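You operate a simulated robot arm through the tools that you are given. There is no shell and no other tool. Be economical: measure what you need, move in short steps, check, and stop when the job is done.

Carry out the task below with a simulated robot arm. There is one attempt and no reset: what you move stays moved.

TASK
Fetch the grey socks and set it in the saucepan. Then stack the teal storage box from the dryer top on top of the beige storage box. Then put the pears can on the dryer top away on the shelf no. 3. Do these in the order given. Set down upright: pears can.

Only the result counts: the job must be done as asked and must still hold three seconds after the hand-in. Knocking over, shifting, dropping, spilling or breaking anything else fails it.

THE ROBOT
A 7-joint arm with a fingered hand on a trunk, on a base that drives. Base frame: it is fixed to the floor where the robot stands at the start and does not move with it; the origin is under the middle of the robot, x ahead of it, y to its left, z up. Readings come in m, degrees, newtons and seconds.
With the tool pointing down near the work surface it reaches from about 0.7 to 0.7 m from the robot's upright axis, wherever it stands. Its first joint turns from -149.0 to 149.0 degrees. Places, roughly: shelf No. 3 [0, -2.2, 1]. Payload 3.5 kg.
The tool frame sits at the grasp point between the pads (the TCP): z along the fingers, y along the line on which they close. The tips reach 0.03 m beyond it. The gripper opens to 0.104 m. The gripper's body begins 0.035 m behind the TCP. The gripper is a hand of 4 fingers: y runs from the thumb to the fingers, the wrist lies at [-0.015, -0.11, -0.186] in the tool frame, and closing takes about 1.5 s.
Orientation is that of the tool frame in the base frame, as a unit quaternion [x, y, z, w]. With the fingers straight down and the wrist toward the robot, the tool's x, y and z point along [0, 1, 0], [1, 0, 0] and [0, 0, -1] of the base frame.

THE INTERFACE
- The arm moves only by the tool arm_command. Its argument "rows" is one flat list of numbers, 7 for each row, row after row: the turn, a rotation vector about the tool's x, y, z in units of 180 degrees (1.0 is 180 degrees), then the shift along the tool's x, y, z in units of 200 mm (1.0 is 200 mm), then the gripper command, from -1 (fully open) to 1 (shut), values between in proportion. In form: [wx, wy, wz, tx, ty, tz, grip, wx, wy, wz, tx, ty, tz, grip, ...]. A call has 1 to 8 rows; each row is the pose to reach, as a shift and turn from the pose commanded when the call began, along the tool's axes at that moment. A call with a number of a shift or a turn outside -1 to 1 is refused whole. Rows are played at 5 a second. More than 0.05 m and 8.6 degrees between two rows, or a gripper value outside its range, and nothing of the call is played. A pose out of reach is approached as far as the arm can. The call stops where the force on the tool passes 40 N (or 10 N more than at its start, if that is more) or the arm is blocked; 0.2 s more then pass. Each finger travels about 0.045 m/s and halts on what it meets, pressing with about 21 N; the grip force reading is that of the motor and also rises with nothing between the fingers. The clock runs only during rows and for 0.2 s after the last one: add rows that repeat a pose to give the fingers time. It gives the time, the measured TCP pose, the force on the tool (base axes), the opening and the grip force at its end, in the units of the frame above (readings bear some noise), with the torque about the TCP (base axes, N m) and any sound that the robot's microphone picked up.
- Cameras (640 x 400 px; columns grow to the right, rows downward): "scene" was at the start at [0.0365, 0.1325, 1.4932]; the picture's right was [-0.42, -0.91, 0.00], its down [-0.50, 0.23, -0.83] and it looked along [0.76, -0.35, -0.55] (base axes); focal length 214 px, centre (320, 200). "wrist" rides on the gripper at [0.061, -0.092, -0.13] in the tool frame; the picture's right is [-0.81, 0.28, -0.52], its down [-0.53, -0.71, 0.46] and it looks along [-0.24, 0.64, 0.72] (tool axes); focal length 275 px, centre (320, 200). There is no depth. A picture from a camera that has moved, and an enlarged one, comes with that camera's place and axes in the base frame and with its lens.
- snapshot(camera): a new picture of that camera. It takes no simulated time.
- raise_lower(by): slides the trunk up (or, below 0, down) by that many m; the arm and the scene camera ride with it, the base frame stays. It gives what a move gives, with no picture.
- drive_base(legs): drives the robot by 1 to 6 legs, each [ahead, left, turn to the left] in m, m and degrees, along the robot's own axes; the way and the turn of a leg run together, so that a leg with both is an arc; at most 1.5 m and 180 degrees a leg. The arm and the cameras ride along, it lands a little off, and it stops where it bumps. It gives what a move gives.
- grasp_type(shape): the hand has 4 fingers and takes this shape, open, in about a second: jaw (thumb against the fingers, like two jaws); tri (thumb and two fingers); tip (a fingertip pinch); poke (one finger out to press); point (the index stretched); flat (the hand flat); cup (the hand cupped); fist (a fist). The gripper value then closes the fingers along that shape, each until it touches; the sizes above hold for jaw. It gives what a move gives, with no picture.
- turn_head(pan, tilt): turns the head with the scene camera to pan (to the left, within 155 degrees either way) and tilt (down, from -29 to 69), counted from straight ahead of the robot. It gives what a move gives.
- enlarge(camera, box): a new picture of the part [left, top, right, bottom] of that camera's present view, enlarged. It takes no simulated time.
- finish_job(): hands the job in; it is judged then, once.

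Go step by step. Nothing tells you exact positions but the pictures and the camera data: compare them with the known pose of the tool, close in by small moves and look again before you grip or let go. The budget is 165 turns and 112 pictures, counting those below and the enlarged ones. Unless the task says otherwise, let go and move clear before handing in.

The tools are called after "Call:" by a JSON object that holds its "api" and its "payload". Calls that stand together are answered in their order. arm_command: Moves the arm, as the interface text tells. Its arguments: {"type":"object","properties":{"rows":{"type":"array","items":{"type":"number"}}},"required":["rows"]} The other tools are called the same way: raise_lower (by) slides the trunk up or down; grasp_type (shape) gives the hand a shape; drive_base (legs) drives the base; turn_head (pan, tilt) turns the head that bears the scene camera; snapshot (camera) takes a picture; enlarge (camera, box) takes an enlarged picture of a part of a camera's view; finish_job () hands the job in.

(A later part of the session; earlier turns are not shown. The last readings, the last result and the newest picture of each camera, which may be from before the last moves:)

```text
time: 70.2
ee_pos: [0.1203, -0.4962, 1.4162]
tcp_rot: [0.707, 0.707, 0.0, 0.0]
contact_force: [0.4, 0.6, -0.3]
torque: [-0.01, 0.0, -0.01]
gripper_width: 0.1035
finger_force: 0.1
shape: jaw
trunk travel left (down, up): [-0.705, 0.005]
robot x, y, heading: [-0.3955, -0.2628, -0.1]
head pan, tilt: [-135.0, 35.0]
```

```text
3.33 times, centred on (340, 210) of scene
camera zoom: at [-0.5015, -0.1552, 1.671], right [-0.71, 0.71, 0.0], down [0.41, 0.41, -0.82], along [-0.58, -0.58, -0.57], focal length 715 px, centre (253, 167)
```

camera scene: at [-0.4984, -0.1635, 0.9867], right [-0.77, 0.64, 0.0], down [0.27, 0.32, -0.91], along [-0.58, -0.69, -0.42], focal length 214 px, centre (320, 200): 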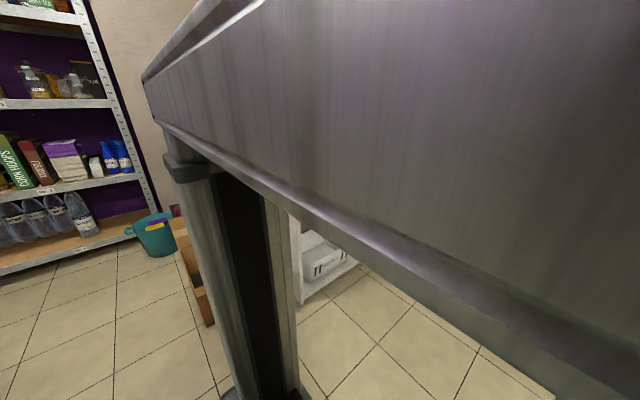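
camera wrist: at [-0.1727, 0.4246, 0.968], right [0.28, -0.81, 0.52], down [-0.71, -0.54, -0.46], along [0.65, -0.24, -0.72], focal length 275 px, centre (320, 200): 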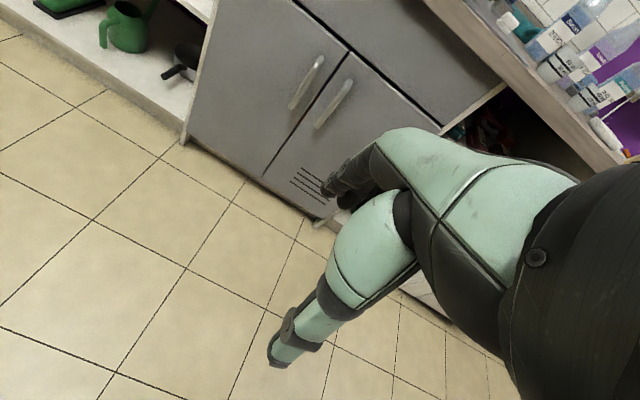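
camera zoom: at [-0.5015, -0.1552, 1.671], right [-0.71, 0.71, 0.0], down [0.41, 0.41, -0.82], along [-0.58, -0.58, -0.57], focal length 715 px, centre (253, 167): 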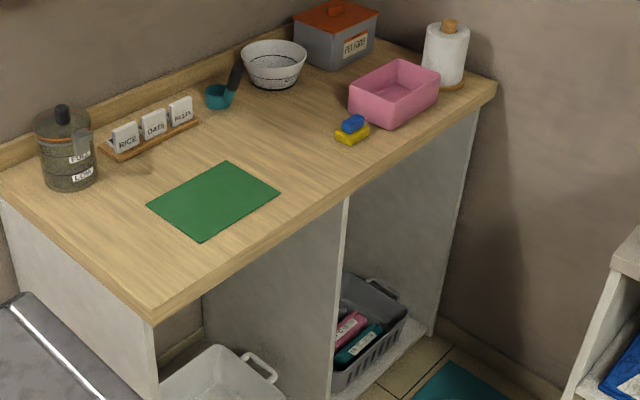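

The basket only holds long flat bundles, so the two-lobed grey pair on the top cubby shelf (≈0.68, −0.18, 0.68) is the socks. Now I orient the hand forward, pitched 20° down, with the closing line horizontal.

Call:
{"api": "arm_command", "payload": {"rows": [-0.0216, 0.0216, 0.0308, 0, 0, 0, -1, -0.0431, 0.0431, 0.0616, 0, 0, 0, -1, -0.0647, 0.0647, 0.0924, 0, 0, 0, -1, -0.0863, 0.0863, 0.1232, 0, 0, 0, -1, -0.1079, 0.1079, 0.154, 0, 0, 0, -1, -0.1294, 0.1294, 0.1847, 0, 0, 0, -1, -0.151, 0.151, 0.2155, 0, 0, 0, -1]}}

Call:
{"api": "arm_command", "payload": {"rows": [-0.0216, 0.0216, 0.0308, 0, 0, 0, -1, -0.0431, 0.0431, 0.0616, 0, 0, 0, -1, -0.0647, 0.0647, 0.0924, 0, 0, 0, -1, -0.0863, 0.0863, 0.1232, 0, 0, 0, -1, -0.1079, 0.1079, 0.154, 0, 0, 0, -1, -0.1294, 0.1294, 0.1847, 0, 0, 0, -1, -0.151, 0.151, 0.2155, 0, 0, 0, -1]}}

Call:
{"api": "turn_head", "payload": {"pan": -20, "tilt": 30}}

Call:
{"api": "snapshot", "payload": {"camera": "scene"}}

```text
time: 71.8
ee_pos: [0.1203, -0.4957, 1.4162]
tcp_rot: [0.858, 0.398, 0.324, 0.0]
contact_force: [0.5, 0.7, 1.3]
torque: [0.0, 0.0, 0.0]
gripper_width: 0.1036
finger_force: 0.0
shape: jaw
trunk travel left (down, up): [-0.705, 0.005]
robot x, y, heading: [-0.3953, -0.2648, 0.0]
head pan, tilt: [-135.0, 35.0]
```

```text
time: 73.4
ee_pos: [0.1288, -0.4999, 1.4232]
tcp_rot: [0.819, -0.001, 0.574, 0.001]
contact_force: [0.1, 0.2, -0.6]
torque: [-0.01, 0.0, 0.01]
gripper_width: 0.1038
finger_force: 0.0
shape: jaw
out of reach, approached as far as the arm can: row 6, 7
trunk travel left (down, up): [-0.705, 0.005]
robot x, y, heading: [-0.3974, -0.264, -0.2]
head pan, tilt: [-135.0, 35.0]
```

```text
time: 75.3
ee_pos: [0.1282, -0.4992, 1.424]
tcp_rot: [0.82, 0.001, 0.573, -0.001]
contact_force: [0.0, -0.2, -0.3]
torque: [0.01, 0.0, -0.01]
gripper_width: 0.1037
finger_force: 0.1
shape: jaw
trunk travel left (down, up): [-0.705, 0.005]
robot x, y, heading: [-0.399, -0.2616, -0.1]
head pan, tilt: [-20.0, 30.0]
```

```text
72 pictures are left
camera scene: at [-0.3543, -0.1238, 1.6787], right [-0.34, -0.94, 0.0], down [-0.47, 0.17, -0.87], along [0.81, -0.3, -0.5], focal length 214 px, centre (320, 200)
```

scene: 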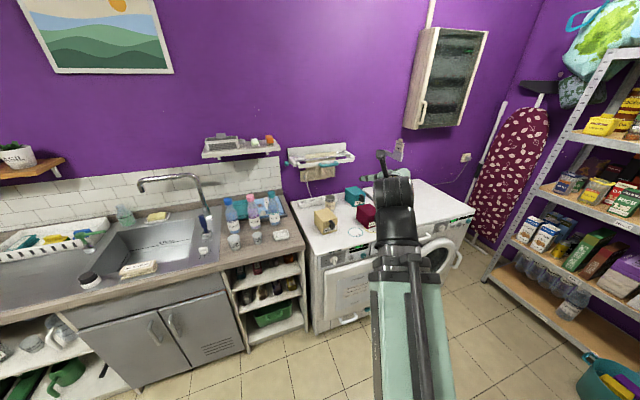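

The hand now points forward. I'll lower the trunk and shift the robot so the hand faces the cubby.

Call:
{"api": "raise_lower", "payload": {"by": -0.4}}

Call:
{"api": "raise_lower", "payload": {"by": -0.27}}

Call:
{"api": "drive_base", "payload": {"legs": [[0.2, 0.32, 0]]}}

Call:
{"api": "snapshot", "payload": {"camera": "wrist"}}

Call:
{"api": "snapshot", "payload": {"camera": "scene"}}

```text
time: 79.2
ee_pos: [0.1281, -0.4983, 1.0238]
tcp_rot: [0.819, 0.0, 0.573, -0.001]
contact_force: [-0.1, 0.2, 0.0]
torque: [-0.01, -0.02, -0.01]
gripper_width: 0.1038
finger_force: 0.0
shape: jaw
trunk travel left (down, up): [-0.305, 0.405]
robot x, y, heading: [-0.3967, -0.2659, -0.0]
head pan, tilt: [-20.0, 30.0]
```

```text
time: 81.9
ee_pos: [0.1273, -0.5001, 0.7532]
tcp_rot: [0.819, 0.0, 0.574, 0.0]
contact_force: [0.0, 0.8, -0.7]
torque: [0.03, -0.01, 0.01]
gripper_width: 0.1036
finger_force: 0.1
shape: jaw
trunk travel left (down, up): [-0.035, 0.675]
robot x, y, heading: [-0.3957, -0.2602, -0.0]
head pan, tilt: [-20.0, 30.0]
```

```text
time: 84.3
ee_pos: [0.3271, -0.1811, 0.7547]
tcp_rot: [0.819, -0.001, 0.573, 0.0]
contact_force: [0.4, 0.2, 0.5]
torque: [0.02, -0.02, 0.0]
gripper_width: 0.104
finger_force: 0.0
shape: jaw
trunk travel left (down, up): [-0.035, 0.675]
robot x, y, heading: [-0.1934, 0.058, 0.2]
head pan, tilt: [-20.0, 30.0]
```

```text
71 pictures are left
camera wrist: at [0.227, -0.0899, 0.8567], right [-0.76, -0.27, -0.58], down [0.25, 0.71, -0.66], along [0.6, -0.65, -0.48], focal length 275 px, centre (320, 200)
```

wrist: 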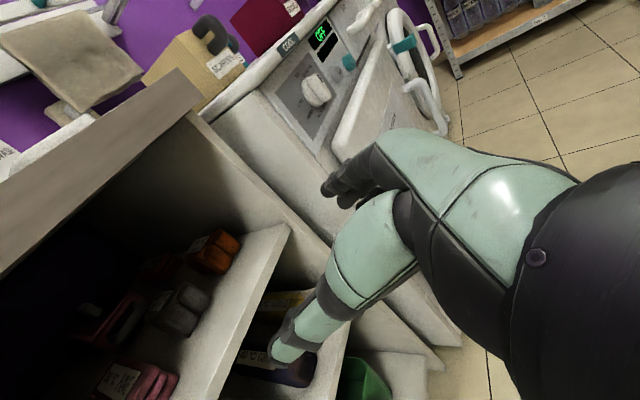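

```text
70 pictures are left
camera scene: at [-0.1533, 0.195, 1.0087], right [-0.34, -0.94, 0.0], down [-0.47, 0.17, -0.87], along [0.81, -0.3, -0.5], focal length 214 px, centre (320, 200)
```

scene: 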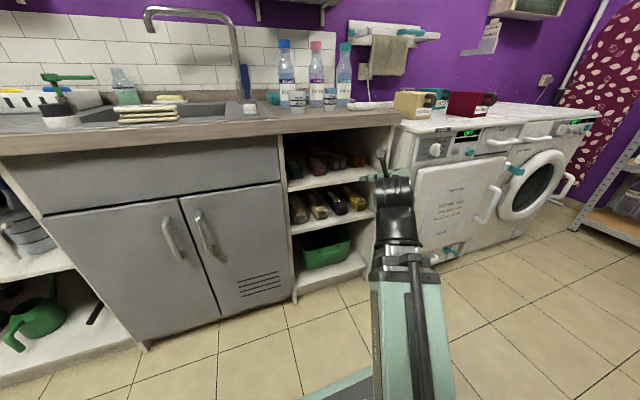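

The socks are visible in the wrist picture, close to my estimate. I'll enlarge to refine.

Call:
{"api": "enlarge", "payload": {"camera": "wrist", "box": [80, 220, 300, 400]}}

```text
2.22 times, centred on (190, 310) of wrist
camera zoom: at [0.227, -0.0899, 0.8567], right [-0.76, -0.27, -0.58], down [0.25, 0.71, -0.66], along [0.6, -0.65, -0.48], focal length 612 px, centre (609, -44)
```

zoom: 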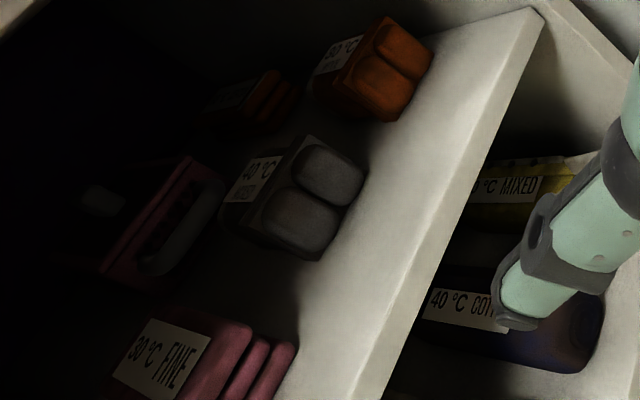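

Sock estimate: centre (0.67, −0.178, 0.68), front face at x≈0.63, shelf top z≈0.656, lip at x≈0.54. I lower the hand and drive up in front of it.

Call:
{"api": "arm_command", "payload": {"rows": [0, 0, 0, -0.145, 0, 0.053, -1, 0, 0, 0, -0.29, 0, 0.106, -1]}}

Call:
{"api": "drive_base", "payload": {"legs": [[0.22, 0, 0]]}}

Call:
{"api": "snapshot", "payload": {"camera": "wrist"}}

```text
time: 84.9
ee_pos: [0.3551, -0.195, 0.7106]
tcp_rot: [0.819, -0.002, 0.573, 0.0]
contact_force: [0.0, 0.3, 1.0]
torque: [0.01, 0.01, 0.02]
gripper_width: 0.1037
finger_force: 0.0
shape: jaw
out of reach, approached as far as the arm can: row 1, 2
trunk travel left (down, up): [-0.035, 0.675]
robot x, y, heading: [-0.1957, 0.0559, -0.0]
head pan, tilt: [-20.0, 30.0]
```

```text
time: 86.6
ee_pos: [0.5745, -0.1965, 0.7103]
tcp_rot: [0.82, -0.002, 0.572, 0.0]
contact_force: [0.2, -1.0, -0.2]
torque: [0.01, -0.02, -0.01]
gripper_width: 0.1037
finger_force: 0.0
shape: jaw
trunk travel left (down, up): [-0.035, 0.675]
robot x, y, heading: [0.0275, 0.0601, -0.2]
head pan, tilt: [-20.0, 30.0]
```

```text
68 pictures are left
camera wrist: at [0.4737, -0.1034, 0.8138], right [-0.77, -0.27, -0.58], down [0.25, 0.71, -0.66], along [0.59, -0.65, -0.48], focal length 275 px, centre (320, 200)
```

wrist: 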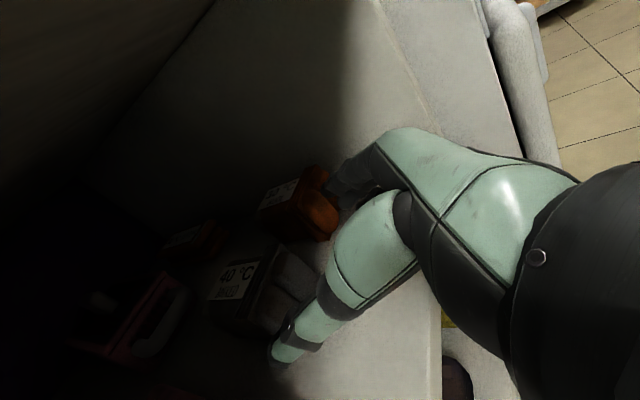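

The thumb is just left of the socks. I partially close to 0.085 m, centre in y, and check pose.

Call:
{"api": "arm_command", "payload": {"rows": [0, 0, 0, -0.013, -0.1, 0.111, -0.63, 0, 0, 0, -0.013, -0.1, 0.111, -0.63, 0, 0, 0, -0.013, -0.1, 0.111, -0.63]}}

Call:
{"api": "enlarge", "payload": {"camera": "wrist", "box": [160, 150, 400, 400]}}

```text
time: 87.4
ee_pos: [0.5951, -0.1762, 0.7003]
tcp_rot: [0.819, -0.002, 0.573, 0.0]
contact_force: [-0.2, 0.7, -0.6]
torque: [-0.02, -0.01, 0.03]
gripper_width: 0.0853
finger_force: 0.1
shape: jaw
trunk travel left (down, up): [-0.035, 0.675]
robot x, y, heading: [0.026, 0.0564, -0.0]
head pan, tilt: [-20.0, 30.0]
```

```text
1.60 times, centred on (280, 275) of wrist
camera zoom: at [0.4938, -0.0832, 0.8035], right [-0.77, -0.27, -0.58], down [0.25, 0.71, -0.66], along [0.59, -0.65, -0.48], focal length 440 px, centre (384, 80)
```

zoom: 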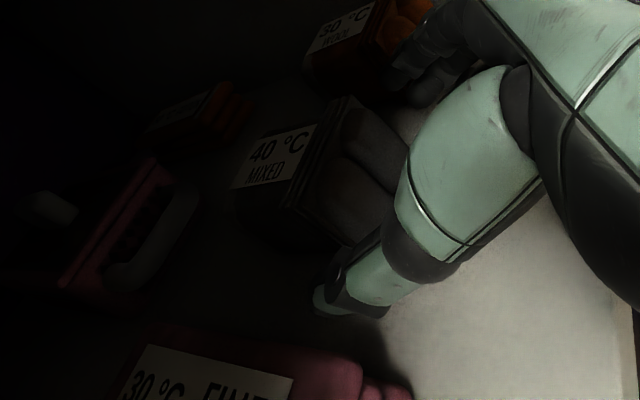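

Aligned; now I slide forward around the socks by 7.5 cm.

Call:
{"api": "arm_command", "payload": {"rows": [0, 0, 0, 0.024, 0, 0.124, -0.63, 0, 0, 0, 0.048, 0, 0.249, -0.63, 0, 0, 0, 0.0715, 0, 0.373, -0.63]}}

Call:
{"api": "enlarge", "payload": {"camera": "wrist", "box": [160, 150, 400, 400]}}

```text
time: 88.2
ee_pos: [0.6691, -0.1762, 0.6893]
tcp_rot: [0.819, -0.001, 0.574, 0.002]
contact_force: [-5.8, -0.4, 17.8]
torque: [-0.94, -0.08, -0.24]
gripper_width: 0.0851
finger_force: 0.0
shape: jaw
trunk travel left (down, up): [-0.035, 0.675]
robot x, y, heading: [0.0248, 0.0544, 0.1]
head pan, tilt: [-20.0, 30.0]
```

```text
1.60 times, centred on (280, 275) of wrist
camera zoom: at [0.5676, -0.0834, 0.7936], right [-0.76, -0.27, -0.58], down [0.25, 0.71, -0.66], along [0.6, -0.65, -0.48], focal length 440 px, centre (384, 80)
```

zoom: 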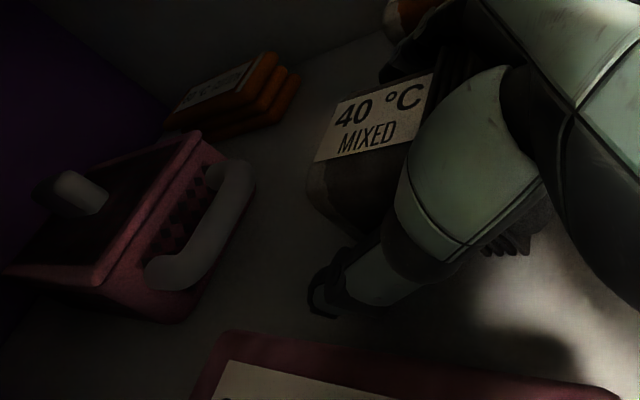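

The right fingers touch the shelf lightly; I lift 1 cm and close.

Call:
{"api": "arm_command", "payload": {"rows": [0, 0, 0, 0.042, 0, -0.015, -0.63, 0, 0, 0, 0.042, 0, -0.015, 0.2, 0, 0, 0, 0.042, 0, -0.015, 0.6, 0, 0, 0, 0.042, 0, -0.015, 1, 0, 0, 0, 0.042, 0, -0.015, 1, 0, 0, 0, 0.042, 0, -0.015, 1, 0, 0, 0, 0.042, 0, -0.015, 1, 0, 0, 0, 0.042, 0, -0.015, 1]}}

Call:
{"api": "enlarge", "payload": {"camera": "wrist", "box": [160, 150, 400, 400]}}

```text
time: 90.0
ee_pos: [0.6698, -0.1756, 0.6964]
tcp_rot: [0.819, -0.002, 0.573, 0.0]
contact_force: [-0.9, -1.0, 1.7]
torque: [-0.18, -0.07, -0.04]
gripper_width: 0.0505
finger_force: 21.2
shape: jaw
trunk travel left (down, up): [-0.035, 0.675]
robot x, y, heading: [0.0239, 0.0551, -0.3]
head pan, tilt: [-20.0, 30.0]
```

```text
1.60 times, centred on (280, 275) of wrist
camera zoom: at [0.5681, -0.0835, 0.8007], right [-0.77, -0.27, -0.58], down [0.25, 0.71, -0.66], along [0.59, -0.65, -0.48], focal length 440 px, centre (384, 80)
```

zoom: 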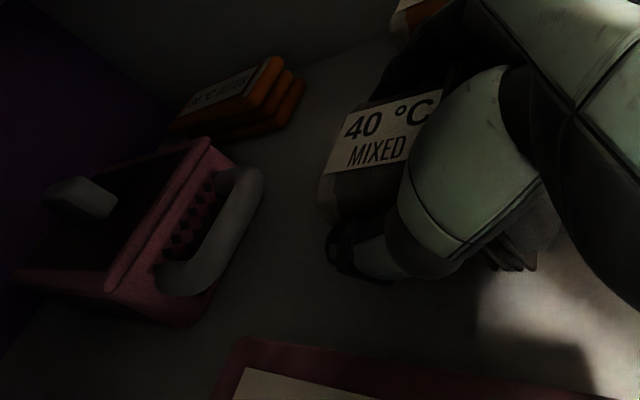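

Held at 5 cm with 21 N. I lift 3 cm and withdraw.

Call:
{"api": "arm_command", "payload": {"rows": [0, 0, 0, 0.141, 0, -0.051, 1, 0, 0, 0, 0.08, 0, -0.22, 1, 0, 0, 0, 0.02, 0, -0.39, 1]}}

Call:
{"api": "drive_base", "payload": {"legs": [[-0.35, 0, 0]]}}

Call:
{"api": "snapshot", "payload": {"camera": "wrist"}}

```text
time: 90.8
ee_pos: [0.5995, -0.1751, 0.7267]
tcp_rot: [0.82, -0.002, 0.573, 0.0]
contact_force: [-0.5, 0.5, -0.5]
torque: [-0.01, 0.01, -0.02]
gripper_width: 0.0503
finger_force: 20.6
shape: jaw
trunk travel left (down, up): [-0.035, 0.675]
robot x, y, heading: [0.0261, 0.054, -0.2]
head pan, tilt: [-20.0, 30.0]
```

```text
time: 93.1
ee_pos: [0.2468, -0.1736, 0.7265]
tcp_rot: [0.82, -0.001, 0.573, 0.001]
contact_force: [0.2, -0.3, -0.8]
torque: [0.02, 0.0, 0.0]
gripper_width: 0.0506
finger_force: 21.4
shape: jaw
trunk travel left (down, up): [-0.035, 0.675]
robot x, y, heading: [-0.323, 0.0539, -0.2]
head pan, tilt: [-20.0, 30.0]
```

```text
64 pictures are left
camera wrist: at [0.1455, -0.082, 0.8304], right [-0.77, -0.27, -0.58], down [0.25, 0.71, -0.66], along [0.59, -0.65, -0.48], focal length 275 px, centre (320, 200)
```

wrist: 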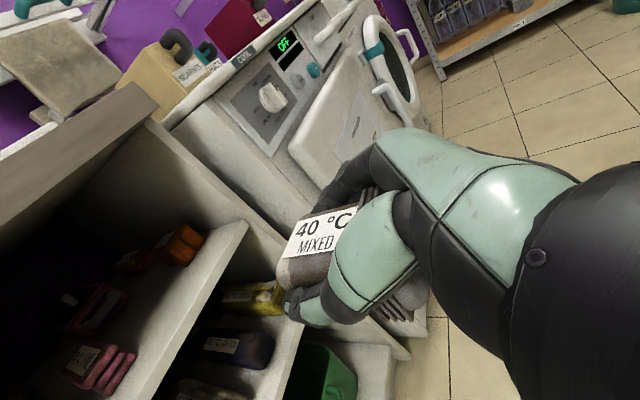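

The socks are securely held. Now drive left to line up with the saucepan and view the situation.

Call:
{"api": "drive_base", "payload": {"legs": [[0, 1.03, 0]]}}

Call:
{"api": "arm_command", "payload": {"rows": [0, 0, 0, -0.2, 0, 0.14, 1, 0, 0, 0, -0.4, 0, 0.28, 1, 0, 0, 0, -0.6, 0, 0.42, 1, 0, 0, 0, -0.8, 0, 0.56, 1]}}

Call:
{"api": "turn_head", "payload": {"pan": -15, "tilt": 45}}

Call:
{"api": "snapshot", "payload": {"camera": "scene"}}

Call:
{"api": "snapshot", "payload": {"camera": "wrist"}}

```text
time: 98.4
ee_pos: [0.2517, 0.8472, 0.7265]
tcp_rot: [0.82, -0.003, 0.572, 0.001]
contact_force: [-1.4, -1.4, -0.8]
torque: [-0.03, 0.0, -0.01]
gripper_width: 0.0504
finger_force: 21.0
shape: jaw
trunk travel left (down, up): [-0.035, 0.675]
robot x, y, heading: [-0.3187, 1.0815, -0.3]
head pan, tilt: [-20.0, 30.0]
```

```text
time: 99.4
ee_pos: [0.3017, 0.8478, 0.5372]
tcp_rot: [0.82, -0.004, 0.572, 0.001]
contact_force: [-0.3, 0.6, -0.6]
torque: [-0.02, -0.02, -0.01]
gripper_width: 0.0505
finger_force: 21.6
shape: jaw
trunk travel left (down, up): [-0.035, 0.675]
robot x, y, heading: [-0.3179, 1.0787, -0.6]
head pan, tilt: [-20.0, 30.0]
```

```text
time: 100.2
ee_pos: [0.3009, 0.8476, 0.5383]
tcp_rot: [0.82, -0.004, 0.572, 0.002]
contact_force: [0.2, 0.3, -1.2]
torque: [-0.04, -0.01, 0.01]
gripper_width: 0.0504
finger_force: 21.2
shape: jaw
trunk travel left (down, up): [-0.035, 0.675]
robot x, y, heading: [-0.3217, 1.0836, -0.6]
head pan, tilt: [-15.0, 45.0]
```

```text
63 pictures are left
camera scene: at [-0.2854, 1.2301, 0.9862], right [-0.27, -0.96, 0.0], down [-0.68, 0.19, -0.71], along [0.68, -0.19, -0.71], focal length 214 px, centre (320, 200)
```

scene: 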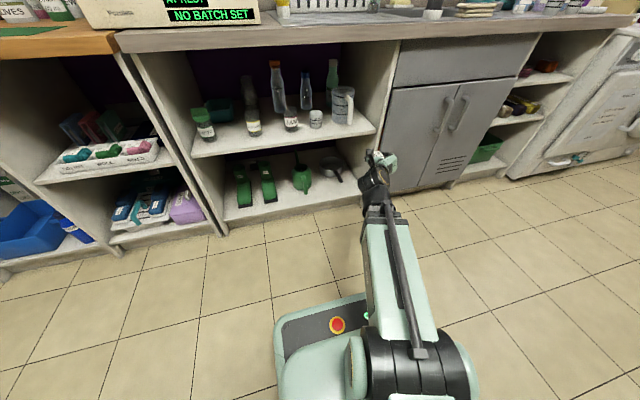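

```text
62 pictures are left
camera wrist: at [0.2005, 0.9401, 0.6413], right [-0.77, -0.27, -0.58], down [0.25, 0.71, -0.66], along [0.59, -0.65, -0.48], focal length 275 px, centre (320, 200)
```

wrist: 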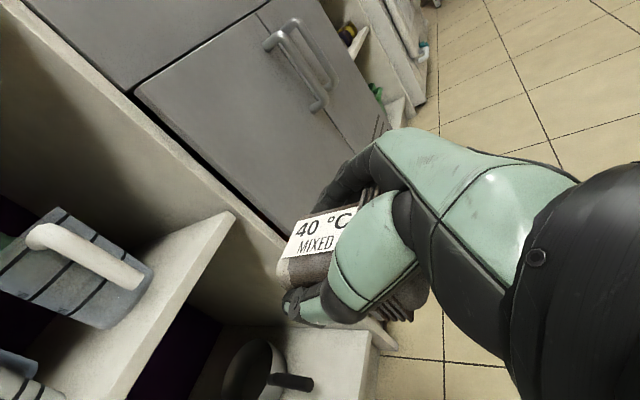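

The pan is visible in both views. I'll enlarge the scene view to locate it precisely.

Call:
{"api": "enlarge", "payload": {"camera": "scene", "box": [270, 120, 390, 220]}}

```text
4.00 times, centred on (330, 170) of scene
camera zoom: at [-0.2854, 1.2301, 0.9862], right [-0.27, -0.96, 0.0], down [-0.68, 0.19, -0.71], along [0.68, -0.19, -0.71], focal length 858 px, centre (280, 320)
```

zoom: 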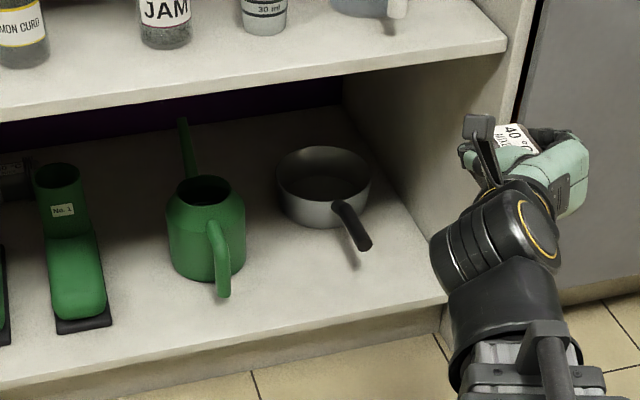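

Pan centre ≈ (0.785, 0.855), rim z ≈ 0.175; the watering can stands close on its left, so I'll yaw the robot 20° to keep the wrist clear of it. Turn, then lower the hand outside the cubby.

Call:
{"api": "drive_base", "payload": {"legs": [[0, 0, 20.6]]}}

Call:
{"api": "arm_command", "payload": {"rows": [0, 0, 0, -0.175, 0, 0.064, 1, 0, 0, 0, -0.35, 0, 0.128, 1, 0, 0, 0, -0.525, 0, 0.191, 1, 0, 0, 0, -0.7, 0, 0.255, 1]}}

Call:
{"api": "arm_command", "payload": {"rows": [0, 0, 0, -0.175, 0, 0.064, 1, 0, 0, 0, -0.35, 0, 0.128, 1, 0, 0, 0, -0.525, 0, 0.191, 1, 0, 0, 0, -0.7, 0, 0.255, 1]}}

Call:
{"api": "snapshot", "payload": {"camera": "scene"}}

```text
time: 101.7
ee_pos: [0.3439, 1.0835, 0.5369]
tcp_rot: [0.806, 0.144, 0.564, -0.102]
contact_force: [-0.9, 1.0, -1.0]
torque: [0.0, -0.01, -0.01]
gripper_width: 0.0503
finger_force: 21.3
shape: jaw
trunk travel left (down, up): [-0.035, 0.675]
robot x, y, heading: [-0.3233, 1.0843, 20.5]
head pan, tilt: [-15.0, 45.0]
```

```text
time: 102.7
ee_pos: [0.3431, 1.0851, 0.3879]
tcp_rot: [0.807, 0.145, 0.563, -0.102]
contact_force: [-0.5, 0.8, -0.8]
torque: [0.02, 0.02, -0.04]
gripper_width: 0.05
finger_force: 20.5
shape: jaw
trunk travel left (down, up): [-0.035, 0.675]
robot x, y, heading: [-0.3171, 1.0813, 20.6]
head pan, tilt: [-15.0, 45.0]
```

```text
time: 103.7
ee_pos: [0.3737, 1.0806, 0.3103]
tcp_rot: [0.829, 0.139, 0.53, -0.109]
contact_force: [0.2, -0.5, -0.7]
torque: [-0.01, 0.0, -0.02]
gripper_width: 0.0499
finger_force: 21.1
shape: jaw
out of reach, approached as far as the arm can: row 1, 2, 3, 4
trunk travel left (down, up): [-0.035, 0.675]
robot x, y, heading: [-0.3237, 1.0803, 20.5]
head pan, tilt: [-15.0, 45.0]
```

```text
60 pictures are left
camera scene: at [-0.3404, 1.2327, 0.9861], right [0.09, -1.0, 0.0], down [-0.7, -0.07, -0.71], along [0.7, 0.07, -0.71], focal length 214 px, centre (320, 200)
```

scene: 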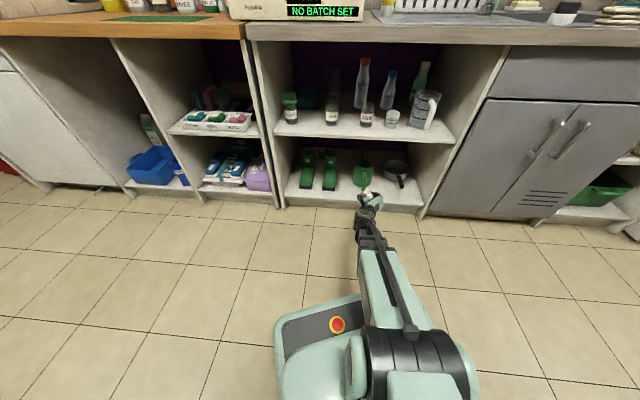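

The arm hit its low limit at z≈0.31. I'll lower the trunk the rest and pitch the hand further down to gain depth.

Call:
{"api": "raise_lower", "payload": {"by": -0.034}}

Call:
{"api": "arm_command", "payload": {"rows": [0, -0.045, 0, 0, 0, 0, 1, 0, -0.09, 0, 0, 0, 0, 1, 0, -0.135, 0, -0.05, 0, 0, 1]}}

```text
time: 104.4
ee_pos: [0.3736, 1.0814, 0.2761]
tcp_rot: [0.829, 0.139, 0.531, -0.108]
contact_force: [-0.6, 0.0, -0.9]
torque: [0.01, 0.0, -0.04]
gripper_width: 0.0501
finger_force: 20.5
shape: jaw
trunk travel left (down, up): [-0.001, 0.709]
robot x, y, heading: [-0.3206, 1.0797, 20.2]
head pan, tilt: [-15.0, 45.0]
```

```text
time: 105.2
ee_pos: [0.3696, 1.0797, 0.2673]
tcp_rot: [0.922, 0.159, 0.344, -0.078]
contact_force: [0.3, 0.4, -1.7]
torque: [-0.03, -0.02, 0.01]
gripper_width: 0.0499
finger_force: 21.3
shape: jaw
trunk travel left (down, up): [-0.001, 0.709]
robot x, y, heading: [-0.3183, 1.0793, 20.5]
head pan, tilt: [-15.0, 45.0]
```

Pitch is now ~49° at z 0.267. I need to check the forearm's height before going under the shelf.

Call:
{"api": "enlarge", "payload": {"camera": "scene", "box": [270, 160, 490, 400]}}

```text
1.67 times, centred on (380, 280) of scene
camera zoom: at [-0.3404, 1.2327, 0.9521], right [0.09, -1.0, 0.0], down [-0.7, -0.07, -0.71], along [0.7, 0.07, -0.71], focal length 358 px, centre (220, 67)
```

zoom: 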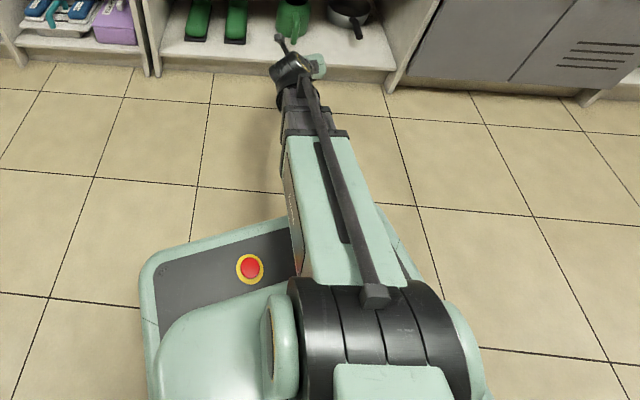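

The arm is a telescoping straight boom from a shoulder at z≈0.5, so extending it lets the wrist sit lower. I'll back off, shift toward the pan's line, extend 0.2 m and lower.

Call:
{"api": "drive_base", "payload": {"legs": [[-0.266, -0.2, 0]]}}

Call:
{"api": "arm_command", "payload": {"rows": [0, 0, 0, 0.188, 0, 0.165, 1, 0, 0, 0, 0.376, 0, 0.33, 1, 0, 0, 0, 0.563, 0, 0.495, 1, 0, 0, 0, 0.751, 0, 0.66, 1, 0, 0, 0, 0.65, 0, 0.77, 1]}}

Call:
{"api": "arm_command", "payload": {"rows": [0, 0.04, 0, 0, 0, 0, 1, 0, 0.08, 0, -0.05, 0, 0.05, 1, 0, 0.08, 0, -0.1, 0, 0.1, 1]}}

```text
time: 107.4
ee_pos: [0.1901, 0.7991, 0.2671]
tcp_rot: [0.923, 0.158, 0.344, -0.076]
contact_force: [0.2, -0.4, -0.3]
torque: [-0.01, -0.01, -0.04]
gripper_width: 0.05
finger_force: 21.1
shape: jaw
trunk travel left (down, up): [-0.001, 0.709]
robot x, y, heading: [-0.4985, 0.8025, 20.2]
head pan, tilt: [-15.0, 45.0]
```

```text
time: 108.6
ee_pos: [0.3756, 0.8689, 0.2362]
tcp_rot: [0.922, 0.158, 0.345, -0.076]
contact_force: [-0.6, 0.4, -0.6]
torque: [-0.03, -0.01, 0.02]
gripper_width: 0.05
finger_force: 20.9
shape: jaw
trunk travel left (down, up): [-0.001, 0.709]
robot x, y, heading: [-0.4999, 0.806, 20.2]
head pan, tilt: [-15.0, 45.0]
```

```text
time: 109.4
ee_pos: [0.3739, 0.8684, 0.2085]
tcp_rot: [0.871, 0.147, 0.458, -0.095]
contact_force: [0.3, 0.5, 0.0]
torque: [0.0, 0.01, 0.04]
gripper_width: 0.0499
finger_force: 20.3
shape: jaw
trunk travel left (down, up): [-0.001, 0.709]
robot x, y, heading: [-0.5022, 0.8043, 20.0]
head pan, tilt: [-15.0, 45.0]
```

Now the wrist sits low (≈0.30). I raise the TCP to 0.245 and drive in along +x most of the way, then check.

Call:
{"api": "arm_command", "payload": {"rows": [0, 0, 0, 0.149, 0, -0.101, 1]}}

Call:
{"api": "drive_base", "payload": {"legs": [[0.277, -0.115, 0]]}}

Call:
{"api": "snapshot", "payload": {"camera": "wrist"}}

Call:
{"api": "turn_head", "payload": {"pan": -20, "tilt": 40}}

Call:
{"api": "enlarge", "payload": {"camera": "scene", "box": [230, 60, 430, 200]}}

```text
time: 109.8
ee_pos: [0.3743, 0.8684, 0.2433]
tcp_rot: [0.872, 0.146, 0.458, -0.095]
contact_force: [1.3, 0.5, -0.6]
torque: [-0.02, 0.01, -0.01]
gripper_width: 0.0499
finger_force: 21.1
shape: jaw
trunk travel left (down, up): [-0.001, 0.709]
robot x, y, heading: [-0.4991, 0.8033, 20.1]
head pan, tilt: [-15.0, 45.0]
```

```text
time: 111.9
ee_pos: [0.6768, 0.855, 0.243]
tcp_rot: [0.872, 0.146, 0.458, -0.094]
contact_force: [0.5, 0.6, -0.2]
torque: [0.01, 0.01, 0.03]
gripper_width: 0.0499
finger_force: 21.2
shape: jaw
trunk travel left (down, up): [-0.001, 0.709]
robot x, y, heading: [-0.1991, 0.7905, 20.0]
head pan, tilt: [-15.0, 45.0]
```

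```text
58 pictures are left
camera wrist: at [0.5772, 0.9118, 0.371], right [-0.74, -0.55, -0.39], down [-0.18, 0.72, -0.67], along [0.65, -0.43, -0.63], focal length 275 px, centre (320, 200)
```

wrist: 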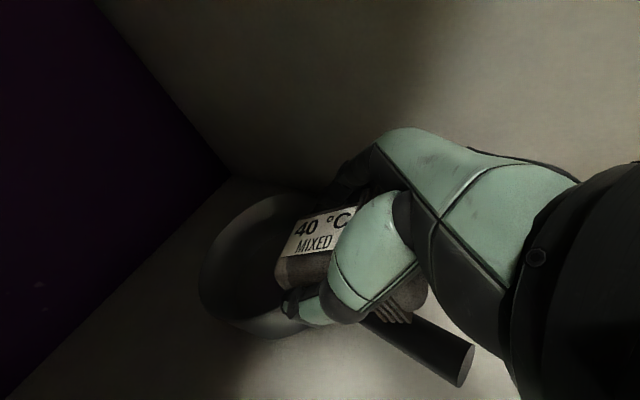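

```text
time: 112.5
ee_pos: [0.6766, 0.8539, 0.2438]
tcp_rot: [0.872, 0.146, 0.458, -0.094]
contact_force: [0.2, -0.3, -0.8]
torque: [0.01, 0.0, -0.01]
gripper_width: 0.0499
finger_force: 20.9
shape: jaw
trunk travel left (down, up): [-0.001, 0.709]
robot x, y, heading: [-0.2055, 0.7927, 19.8]
head pan, tilt: [-20.0, 40.0]
```

```text
2.86 times, centred on (330, 130) of scene
camera zoom: at [-0.2146, 0.9357, 0.9593], right [0.0, -1.0, 0.0], down [-0.64, 0.0, -0.77], along [0.77, 0.0, -0.64], focal length 613 px, centre (291, 400)
```

zoom: 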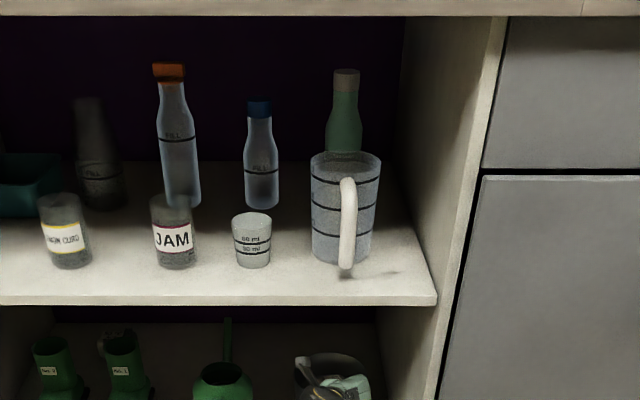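

Pan centre again ≈ (0.786, 0.86). I advance the last 10 cm and view.

Call:
{"api": "drive_base", "payload": {"legs": [[0.1, -0.033, 0]]}}

Call:
{"api": "snapshot", "payload": {"camera": "wrist"}}

```text
time: 113.7
ee_pos: [0.7812, 0.8581, 0.2432]
tcp_rot: [0.872, 0.146, 0.457, -0.094]
contact_force: [-0.2, -0.3, -1.6]
torque: [0.02, -0.02, 0.0]
gripper_width: 0.0498
finger_force: 21.1
shape: jaw
trunk travel left (down, up): [-0.001, 0.709]
robot x, y, heading: [-0.0956, 0.795, 19.8]
head pan, tilt: [-20.0, 40.0]
```

```text
56 pictures are left
camera wrist: at [0.6827, 0.9154, 0.371], right [-0.74, -0.55, -0.39], down [-0.18, 0.72, -0.67], along [0.65, -0.43, -0.63], focal length 275 px, centre (320, 200)
```

wrist: 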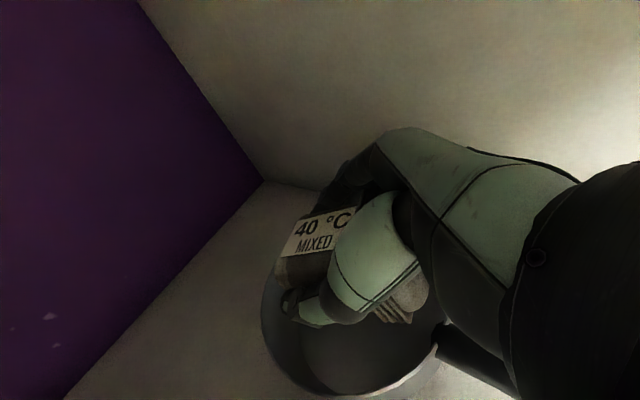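

Rim fit: centre (0.80, 0.857), radius 0.078. I shift 2 cm forward and lower 3.5 cm.

Call:
{"api": "arm_command", "payload": {"rows": [0, 0, 0, 0.026, 0.034, 0.039, 1, 0, 0, 0, -0.035, 0.034, 0.11, 1, 0, 0, 0, -0.092, 0.034, 0.176, 1]}}

Call:
{"api": "snapshot", "payload": {"camera": "wrist"}}

```text
time: 114.5
ee_pos: [0.8016, 0.8592, 0.2084]
tcp_rot: [0.872, 0.146, 0.457, -0.094]
contact_force: [-0.2, 0.8, -1.2]
torque: [0.01, 0.01, 0.03]
gripper_width: 0.0501
finger_force: 20.9
shape: jaw
trunk travel left (down, up): [-0.001, 0.709]
robot x, y, heading: [-0.0931, 0.7961, 20.0]
head pan, tilt: [-20.0, 40.0]
```

```text
55 pictures are left
camera wrist: at [0.7026, 0.9169, 0.336], right [-0.74, -0.55, -0.39], down [-0.18, 0.72, -0.67], along [0.65, -0.43, -0.63], focal length 275 px, centre (320, 200)
```

wrist: 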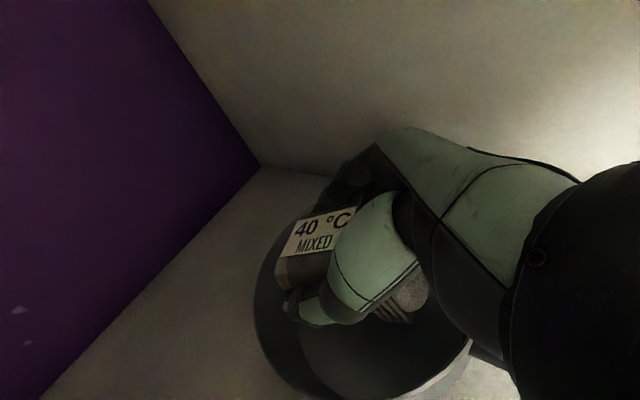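

Looks inside the rim. Lower 2.5 cm more, then open.

Call:
{"api": "arm_command", "payload": {"rows": [0, 0, 0, -0.05, 0, 0.035, 1, 0, 0, 0, -0.1, 0, 0.07, 1]}}

```text
time: 115.1
ee_pos: [0.8016, 0.8593, 0.1845]
tcp_rot: [0.872, 0.147, 0.458, -0.095]
contact_force: [-0.9, 0.0, -1.5]
torque: [-0.02, -0.02, -0.02]
gripper_width: 0.0502
finger_force: 20.8
shape: jaw
trunk travel left (down, up): [-0.001, 0.709]
robot x, y, heading: [-0.0923, 0.7957, 20.1]
head pan, tilt: [-20.0, 40.0]
```

No contact; I open partially so the fingers don't press on the pan wall.

Call:
{"api": "arm_command", "payload": {"rows": [0, 0, 0, 0, 0, 0, 0.3, 0, 0, 0, 0, 0, 0, 0, 0, 0, 0, 0, 0, 0, -0.4, 0, 0, 0, 0, 0, 0, -0.45, 0, 0, 0, 0, 0, 0, -0.45, 0, 0, 0, 0, 0, 0, -0.45]}}

Call:
{"api": "snapshot", "payload": {"camera": "wrist"}}

```text
time: 116.5
ee_pos: [0.8009, 0.8612, 0.184]
tcp_rot: [0.872, 0.146, 0.458, -0.095]
contact_force: [-0.5, 2.4, -0.4]
torque: [0.04, -0.01, -0.08]
gripper_width: 0.0741
finger_force: 0.1
shape: jaw
trunk travel left (down, up): [-0.001, 0.709]
robot x, y, heading: [-0.0972, 0.7957, 20.0]
head pan, tilt: [-20.0, 40.0]
```

```text
54 pictures are left
camera wrist: at [0.7023, 0.9175, 0.3117], right [-0.74, -0.55, -0.39], down [-0.18, 0.72, -0.67], along [0.65, -0.43, -0.63], focal length 275 px, centre (320, 200)
```

wrist: 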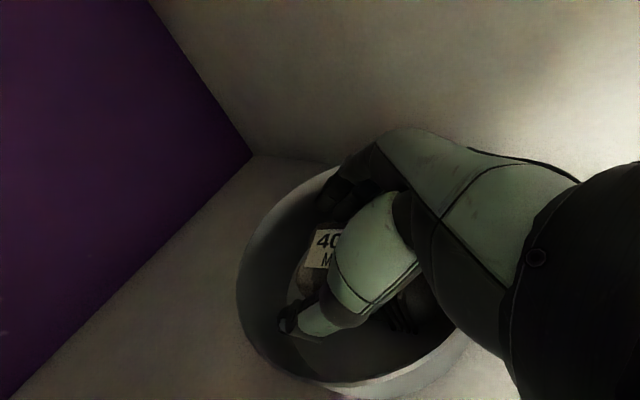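

The socks dropped in the pan. I lift straight up and check.

Call:
{"api": "arm_command", "payload": {"rows": [0, 0, 0, 0.097, 0, -0.066, -0.45, 0, 0, 0, 0.193, 0, -0.131, -0.45, 0, 0, 0, 0.28, 0, -0.19, -0.45]}}

Call:
{"api": "snapshot", "payload": {"camera": "wrist"}}

```text
time: 117.3
ee_pos: [0.8015, 0.858, 0.2516]
tcp_rot: [0.872, 0.145, 0.457, -0.095]
contact_force: [-0.5, -0.5, -0.3]
torque: [-0.02, 0.02, 0.02]
gripper_width: 0.0751
finger_force: 0.1
shape: jaw
trunk travel left (down, up): [-0.001, 0.709]
robot x, y, heading: [-0.0963, 0.7941, 20.0]
head pan, tilt: [-20.0, 40.0]
```

```text
53 pictures are left
camera wrist: at [0.7029, 0.9154, 0.3791], right [-0.74, -0.55, -0.39], down [-0.18, 0.72, -0.67], along [0.65, -0.43, -0.63], focal length 275 px, centre (320, 200)
```

wrist: 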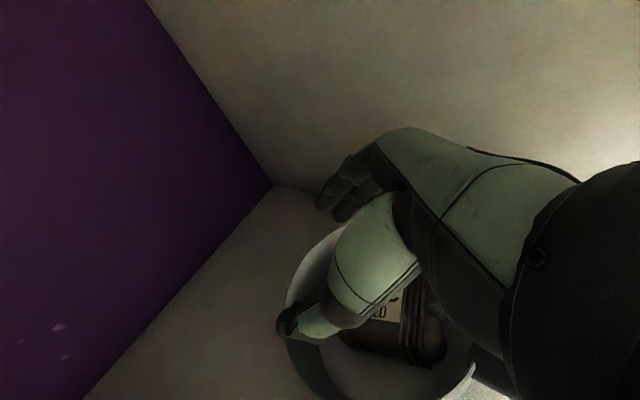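

Socks are in the pan. I back out along −x and take a look.

Call:
{"api": "drive_base", "payload": {"legs": [[-0.423, 0.154, 0]]}}

Call:
{"api": "snapshot", "payload": {"camera": "wrist"}}

Call:
{"api": "raise_lower", "payload": {"by": 0.4}}

Call:
{"api": "enlarge", "payload": {"camera": "scene", "box": [220, 120, 420, 260]}}

```text
time: 120.0
ee_pos: [0.351, 0.8562, 0.2508]
tcp_rot: [0.872, 0.145, 0.458, -0.094]
contact_force: [-0.7, -0.2, 0.7]
torque: [0.01, -0.02, 0.02]
gripper_width: 0.0752
finger_force: 0.0
shape: jaw
trunk travel left (down, up): [-0.001, 0.709]
robot x, y, heading: [-0.5466, 0.7941, 20.2]
head pan, tilt: [-20.0, 40.0]
```

```text
52 pictures are left
camera wrist: at [0.2524, 0.9142, 0.379], right [-0.74, -0.55, -0.39], down [-0.18, 0.72, -0.67], along [0.65, -0.43, -0.63], focal length 275 px, centre (320, 200)
```

wrist: 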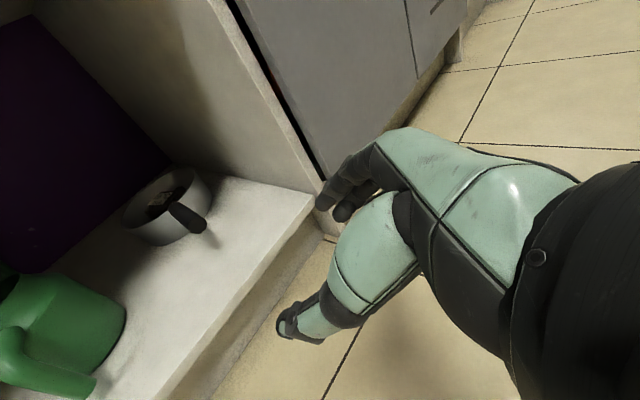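

```text
time: 123.8
ee_pos: [0.351, 0.8562, 0.6515]
tcp_rot: [0.872, 0.145, 0.458, -0.095]
contact_force: [1.2, -0.4, 0.9]
torque: [-0.01, 0.0, 0.01]
gripper_width: 0.075
finger_force: 0.1
shape: jaw
trunk travel left (down, up): [-0.401, 0.309]
robot x, y, heading: [-0.5459, 0.7958, 19.8]
head pan, tilt: [-20.0, 40.0]
```

```text
2.86 times, centred on (320, 190) of scene
camera zoom: at [-0.5596, 0.9384, 1.3593], right [0.0, -1.0, 0.0], down [-0.64, 0.0, -0.77], along [0.77, 0.0, -0.64], focal length 613 px, centre (320, 229)
```

zoom: 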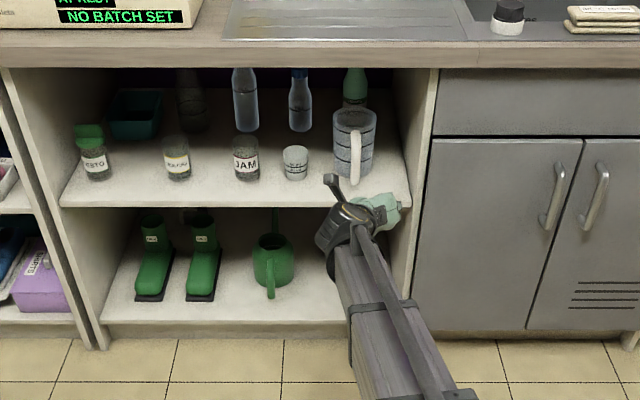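

Step 1 done. Now turn back, move in front of the dryer and raise to look at the boxes.

Call:
{"api": "drive_base", "payload": {"legs": [[-0.15, 0, -20], [0, -1.4, 0]]}}

Call:
{"api": "raise_lower", "payload": {"by": 0.3}}

Call:
{"api": "turn_head", "payload": {"pan": 0, "tilt": 30}}

Call:
{"api": "snapshot", "payload": {"camera": "scene"}}

```text
time: 132.0
ee_pos: [0.1422, -0.91, 0.6506]
tcp_rot: [0.883, -0.049, 0.467, 0.009]
contact_force: [-0.8, -6.3, -0.3]
torque: [0.22, -0.12, 0.53]
gripper_width: 0.0754
finger_force: 0.0
shape: jaw
trunk travel left (down, up): [-0.401, 0.309]
robot x, y, heading: [-0.6953, -0.5866, -5.4]
head pan, tilt: [-20.0, 40.0]
```

```text
time: 135.2
ee_pos: [0.1404, -0.9112, 0.697]
tcp_rot: [0.882, -0.05, 0.468, 0.007]
contact_force: [0.4, 1.0, 0.9]
torque: [0.0, 0.01, -0.03]
gripper_width: 0.0753
finger_force: 0.0
shape: jaw
trunk travel left (down, up): [-0.446, 0.264]
robot x, y, heading: [-0.6943, -0.5809, -5.5]
head pan, tilt: [-20.0, 40.0]
stopped: the arm was blocked; the commanded pose is now the measured one
```

```text
time: 136.0
ee_pos: [0.1408, -0.9104, 0.6962]
tcp_rot: [0.883, -0.05, 0.466, 0.007]
contact_force: [0.0, 0.2, -0.9]
torque: [-0.02, 0.01, 0.02]
gripper_width: 0.0752
finger_force: 0.0
shape: jaw
trunk travel left (down, up): [-0.446, 0.264]
robot x, y, heading: [-0.6975, -0.5829, -5.2]
head pan, tilt: [0.0, 30.0]
```

```text
50 pictures are left
camera scene: at [-0.6343, -0.4202, 1.4195], right [-0.09, -1.0, 0.0], down [-0.5, 0.05, -0.87], along [0.86, -0.08, -0.5], focal length 214 px, centre (320, 200)
```

scene: 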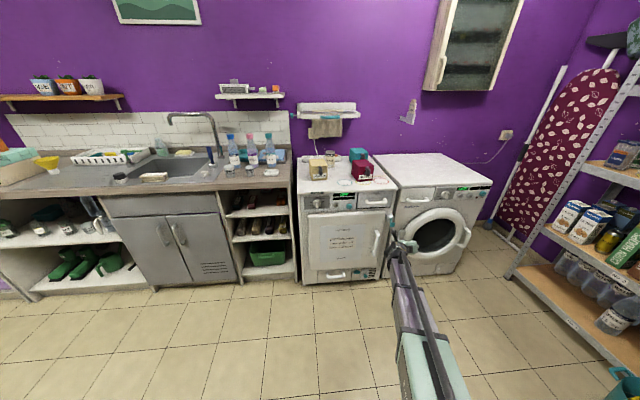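

The hand seems to have touched something on the right near the washer. Let me look from the wrist and zoom the scene.

Call:
{"api": "snapshot", "payload": {"camera": "wrist"}}

Call:
{"api": "enlarge", "payload": {"camera": "scene", "box": [280, 130, 500, 300]}}

```text
49 pictures are left
camera wrist: at [0.0764, -0.8168, 0.824], right [-0.9, -0.18, -0.39], down [0.15, 0.73, -0.67], along [0.4, -0.67, -0.63], focal length 275 px, centre (320, 200)
```

wrist: 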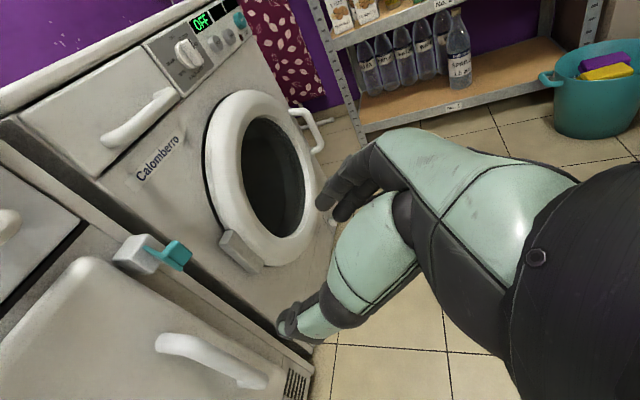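

```text
2.35 times, centred on (390, 215) of scene
camera zoom: at [-0.6343, -0.4202, 1.4195], right [-0.09, -1.0, 0.0], down [-0.5, 0.05, -0.87], along [0.86, -0.08, -0.5], focal length 505 px, centre (155, 165)
```

zoom: 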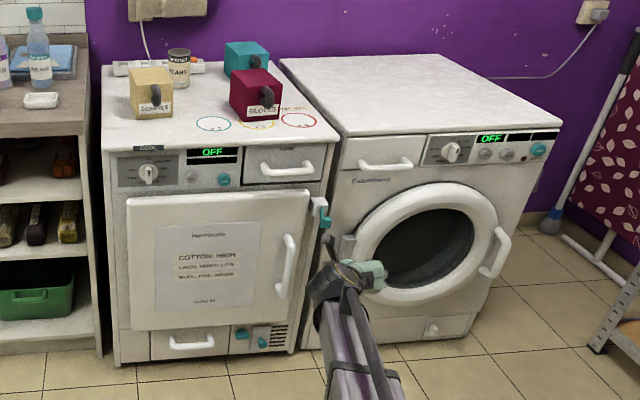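

Likely the base's rear bumped the far counter's corner (≈(−0.85, −0.68)). I'll move forward-left away from it and look at that counter.

Call:
{"api": "drive_base", "payload": {"legs": [[0.12, 0.06, 0], [0.1, 0.1, 5.3]]}}

Call:
{"api": "raise_lower", "payload": {"by": 0.26}}

Call:
{"api": "turn_head", "payload": {"pan": -135, "tilt": 45}}

Call:
{"api": "snapshot", "payload": {"camera": "scene"}}

```text
time: 138.2
ee_pos: [0.3982, -0.6871, 0.6958]
tcp_rot: [0.884, -0.008, 0.468, -0.014]
contact_force: [0.1, 0.5, -0.7]
torque: [0.04, 0.0, 0.03]
gripper_width: 0.0754
finger_force: 0.0
shape: jaw
trunk travel left (down, up): [-0.446, 0.264]
robot x, y, heading: [-0.4652, -0.4367, -0.1]
head pan, tilt: [0.0, 30.0]
```

```text
time: 140.9
ee_pos: [0.3974, -0.686, 0.9557]
tcp_rot: [0.884, -0.008, 0.468, -0.013]
contact_force: [-0.4, 0.4, -1.0]
torque: [-0.02, -0.02, 0.0]
gripper_width: 0.0754
finger_force: 0.1
shape: jaw
trunk travel left (down, up): [-0.706, 0.004]
robot x, y, heading: [-0.4671, -0.4407, -0.5]
head pan, tilt: [0.0, 30.0]
```

```text
time: 143.1
ee_pos: [0.398, -0.6868, 0.9549]
tcp_rot: [0.884, -0.008, 0.467, -0.013]
contact_force: [0.2, -0.1, 0.2]
torque: [-0.02, -0.01, -0.01]
gripper_width: 0.0753
finger_force: 0.1
shape: jaw
trunk travel left (down, up): [-0.706, 0.004]
robot x, y, heading: [-0.4646, -0.4329, 0.1]
head pan, tilt: [-135.0, 45.0]
```

```text
47 pictures are left
camera scene: at [-0.5681, -0.3264, 1.6568], right [-0.71, 0.71, 0.0], down [0.5, 0.5, -0.71], along [-0.5, -0.5, -0.71], focal length 214 px, centre (320, 200)
```

scene: 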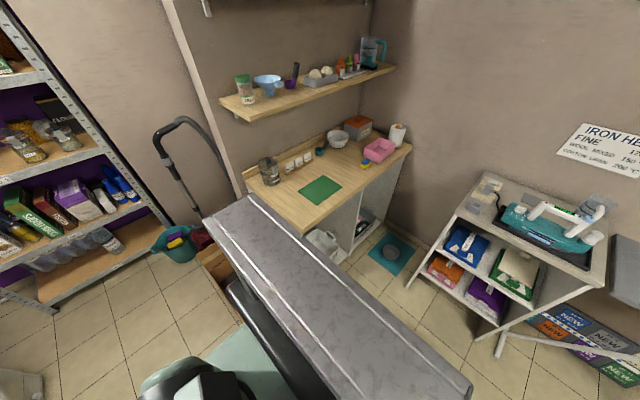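

Counter items look undisturbed; the boom's rear end sticks out behind me, which I'll keep in mind. Now look at the dryer.

Call:
{"api": "turn_head", "payload": {"pan": -8, "tilt": 40}}

Call:
{"api": "enlarge", "payload": {"camera": "scene", "box": [260, 80, 440, 200]}}

Call:
{"api": "snapshot", "payload": {"camera": "wrist"}}

```text
time: 145.2
ee_pos: [0.3971, -0.6868, 0.9563]
tcp_rot: [0.884, -0.008, 0.467, -0.013]
contact_force: [0.3, 0.0, 0.1]
torque: [-0.01, 0.0, 0.05]
gripper_width: 0.0755
finger_force: 0.1
shape: jaw
trunk travel left (down, up): [-0.706, 0.004]
robot x, y, heading: [-0.4665, -0.4413, -0.1]
head pan, tilt: [-8.0, 40.0]
```

```text
3.33 times, centred on (350, 140) of scene
camera zoom: at [-0.4264, -0.2809, 1.664], right [-0.14, -0.99, 0.0], down [-0.64, 0.09, -0.77], along [0.76, -0.11, -0.64], focal length 715 px, centre (220, 400)
```

zoom: 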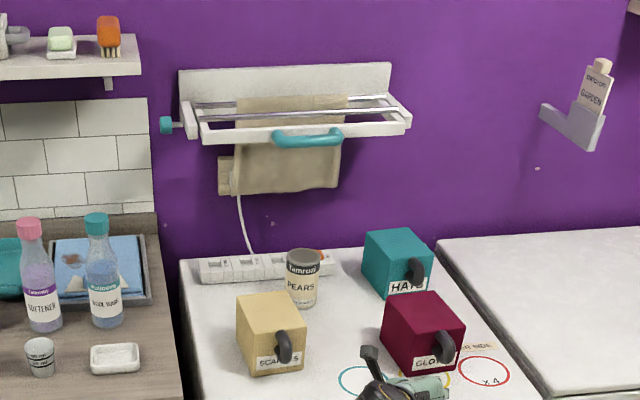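

```text
45 pictures are left
camera wrist: at [0.3238, -0.599, 1.0837], right [-0.88, -0.26, -0.39], down [0.08, 0.73, -0.67], along [0.46, -0.63, -0.63], focal length 275 px, centre (320, 200)
```

wrist: 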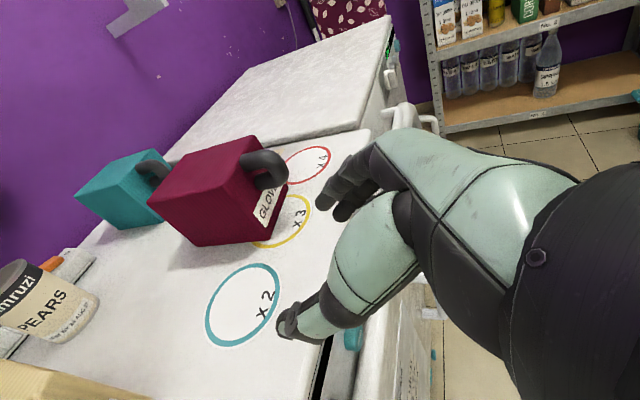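

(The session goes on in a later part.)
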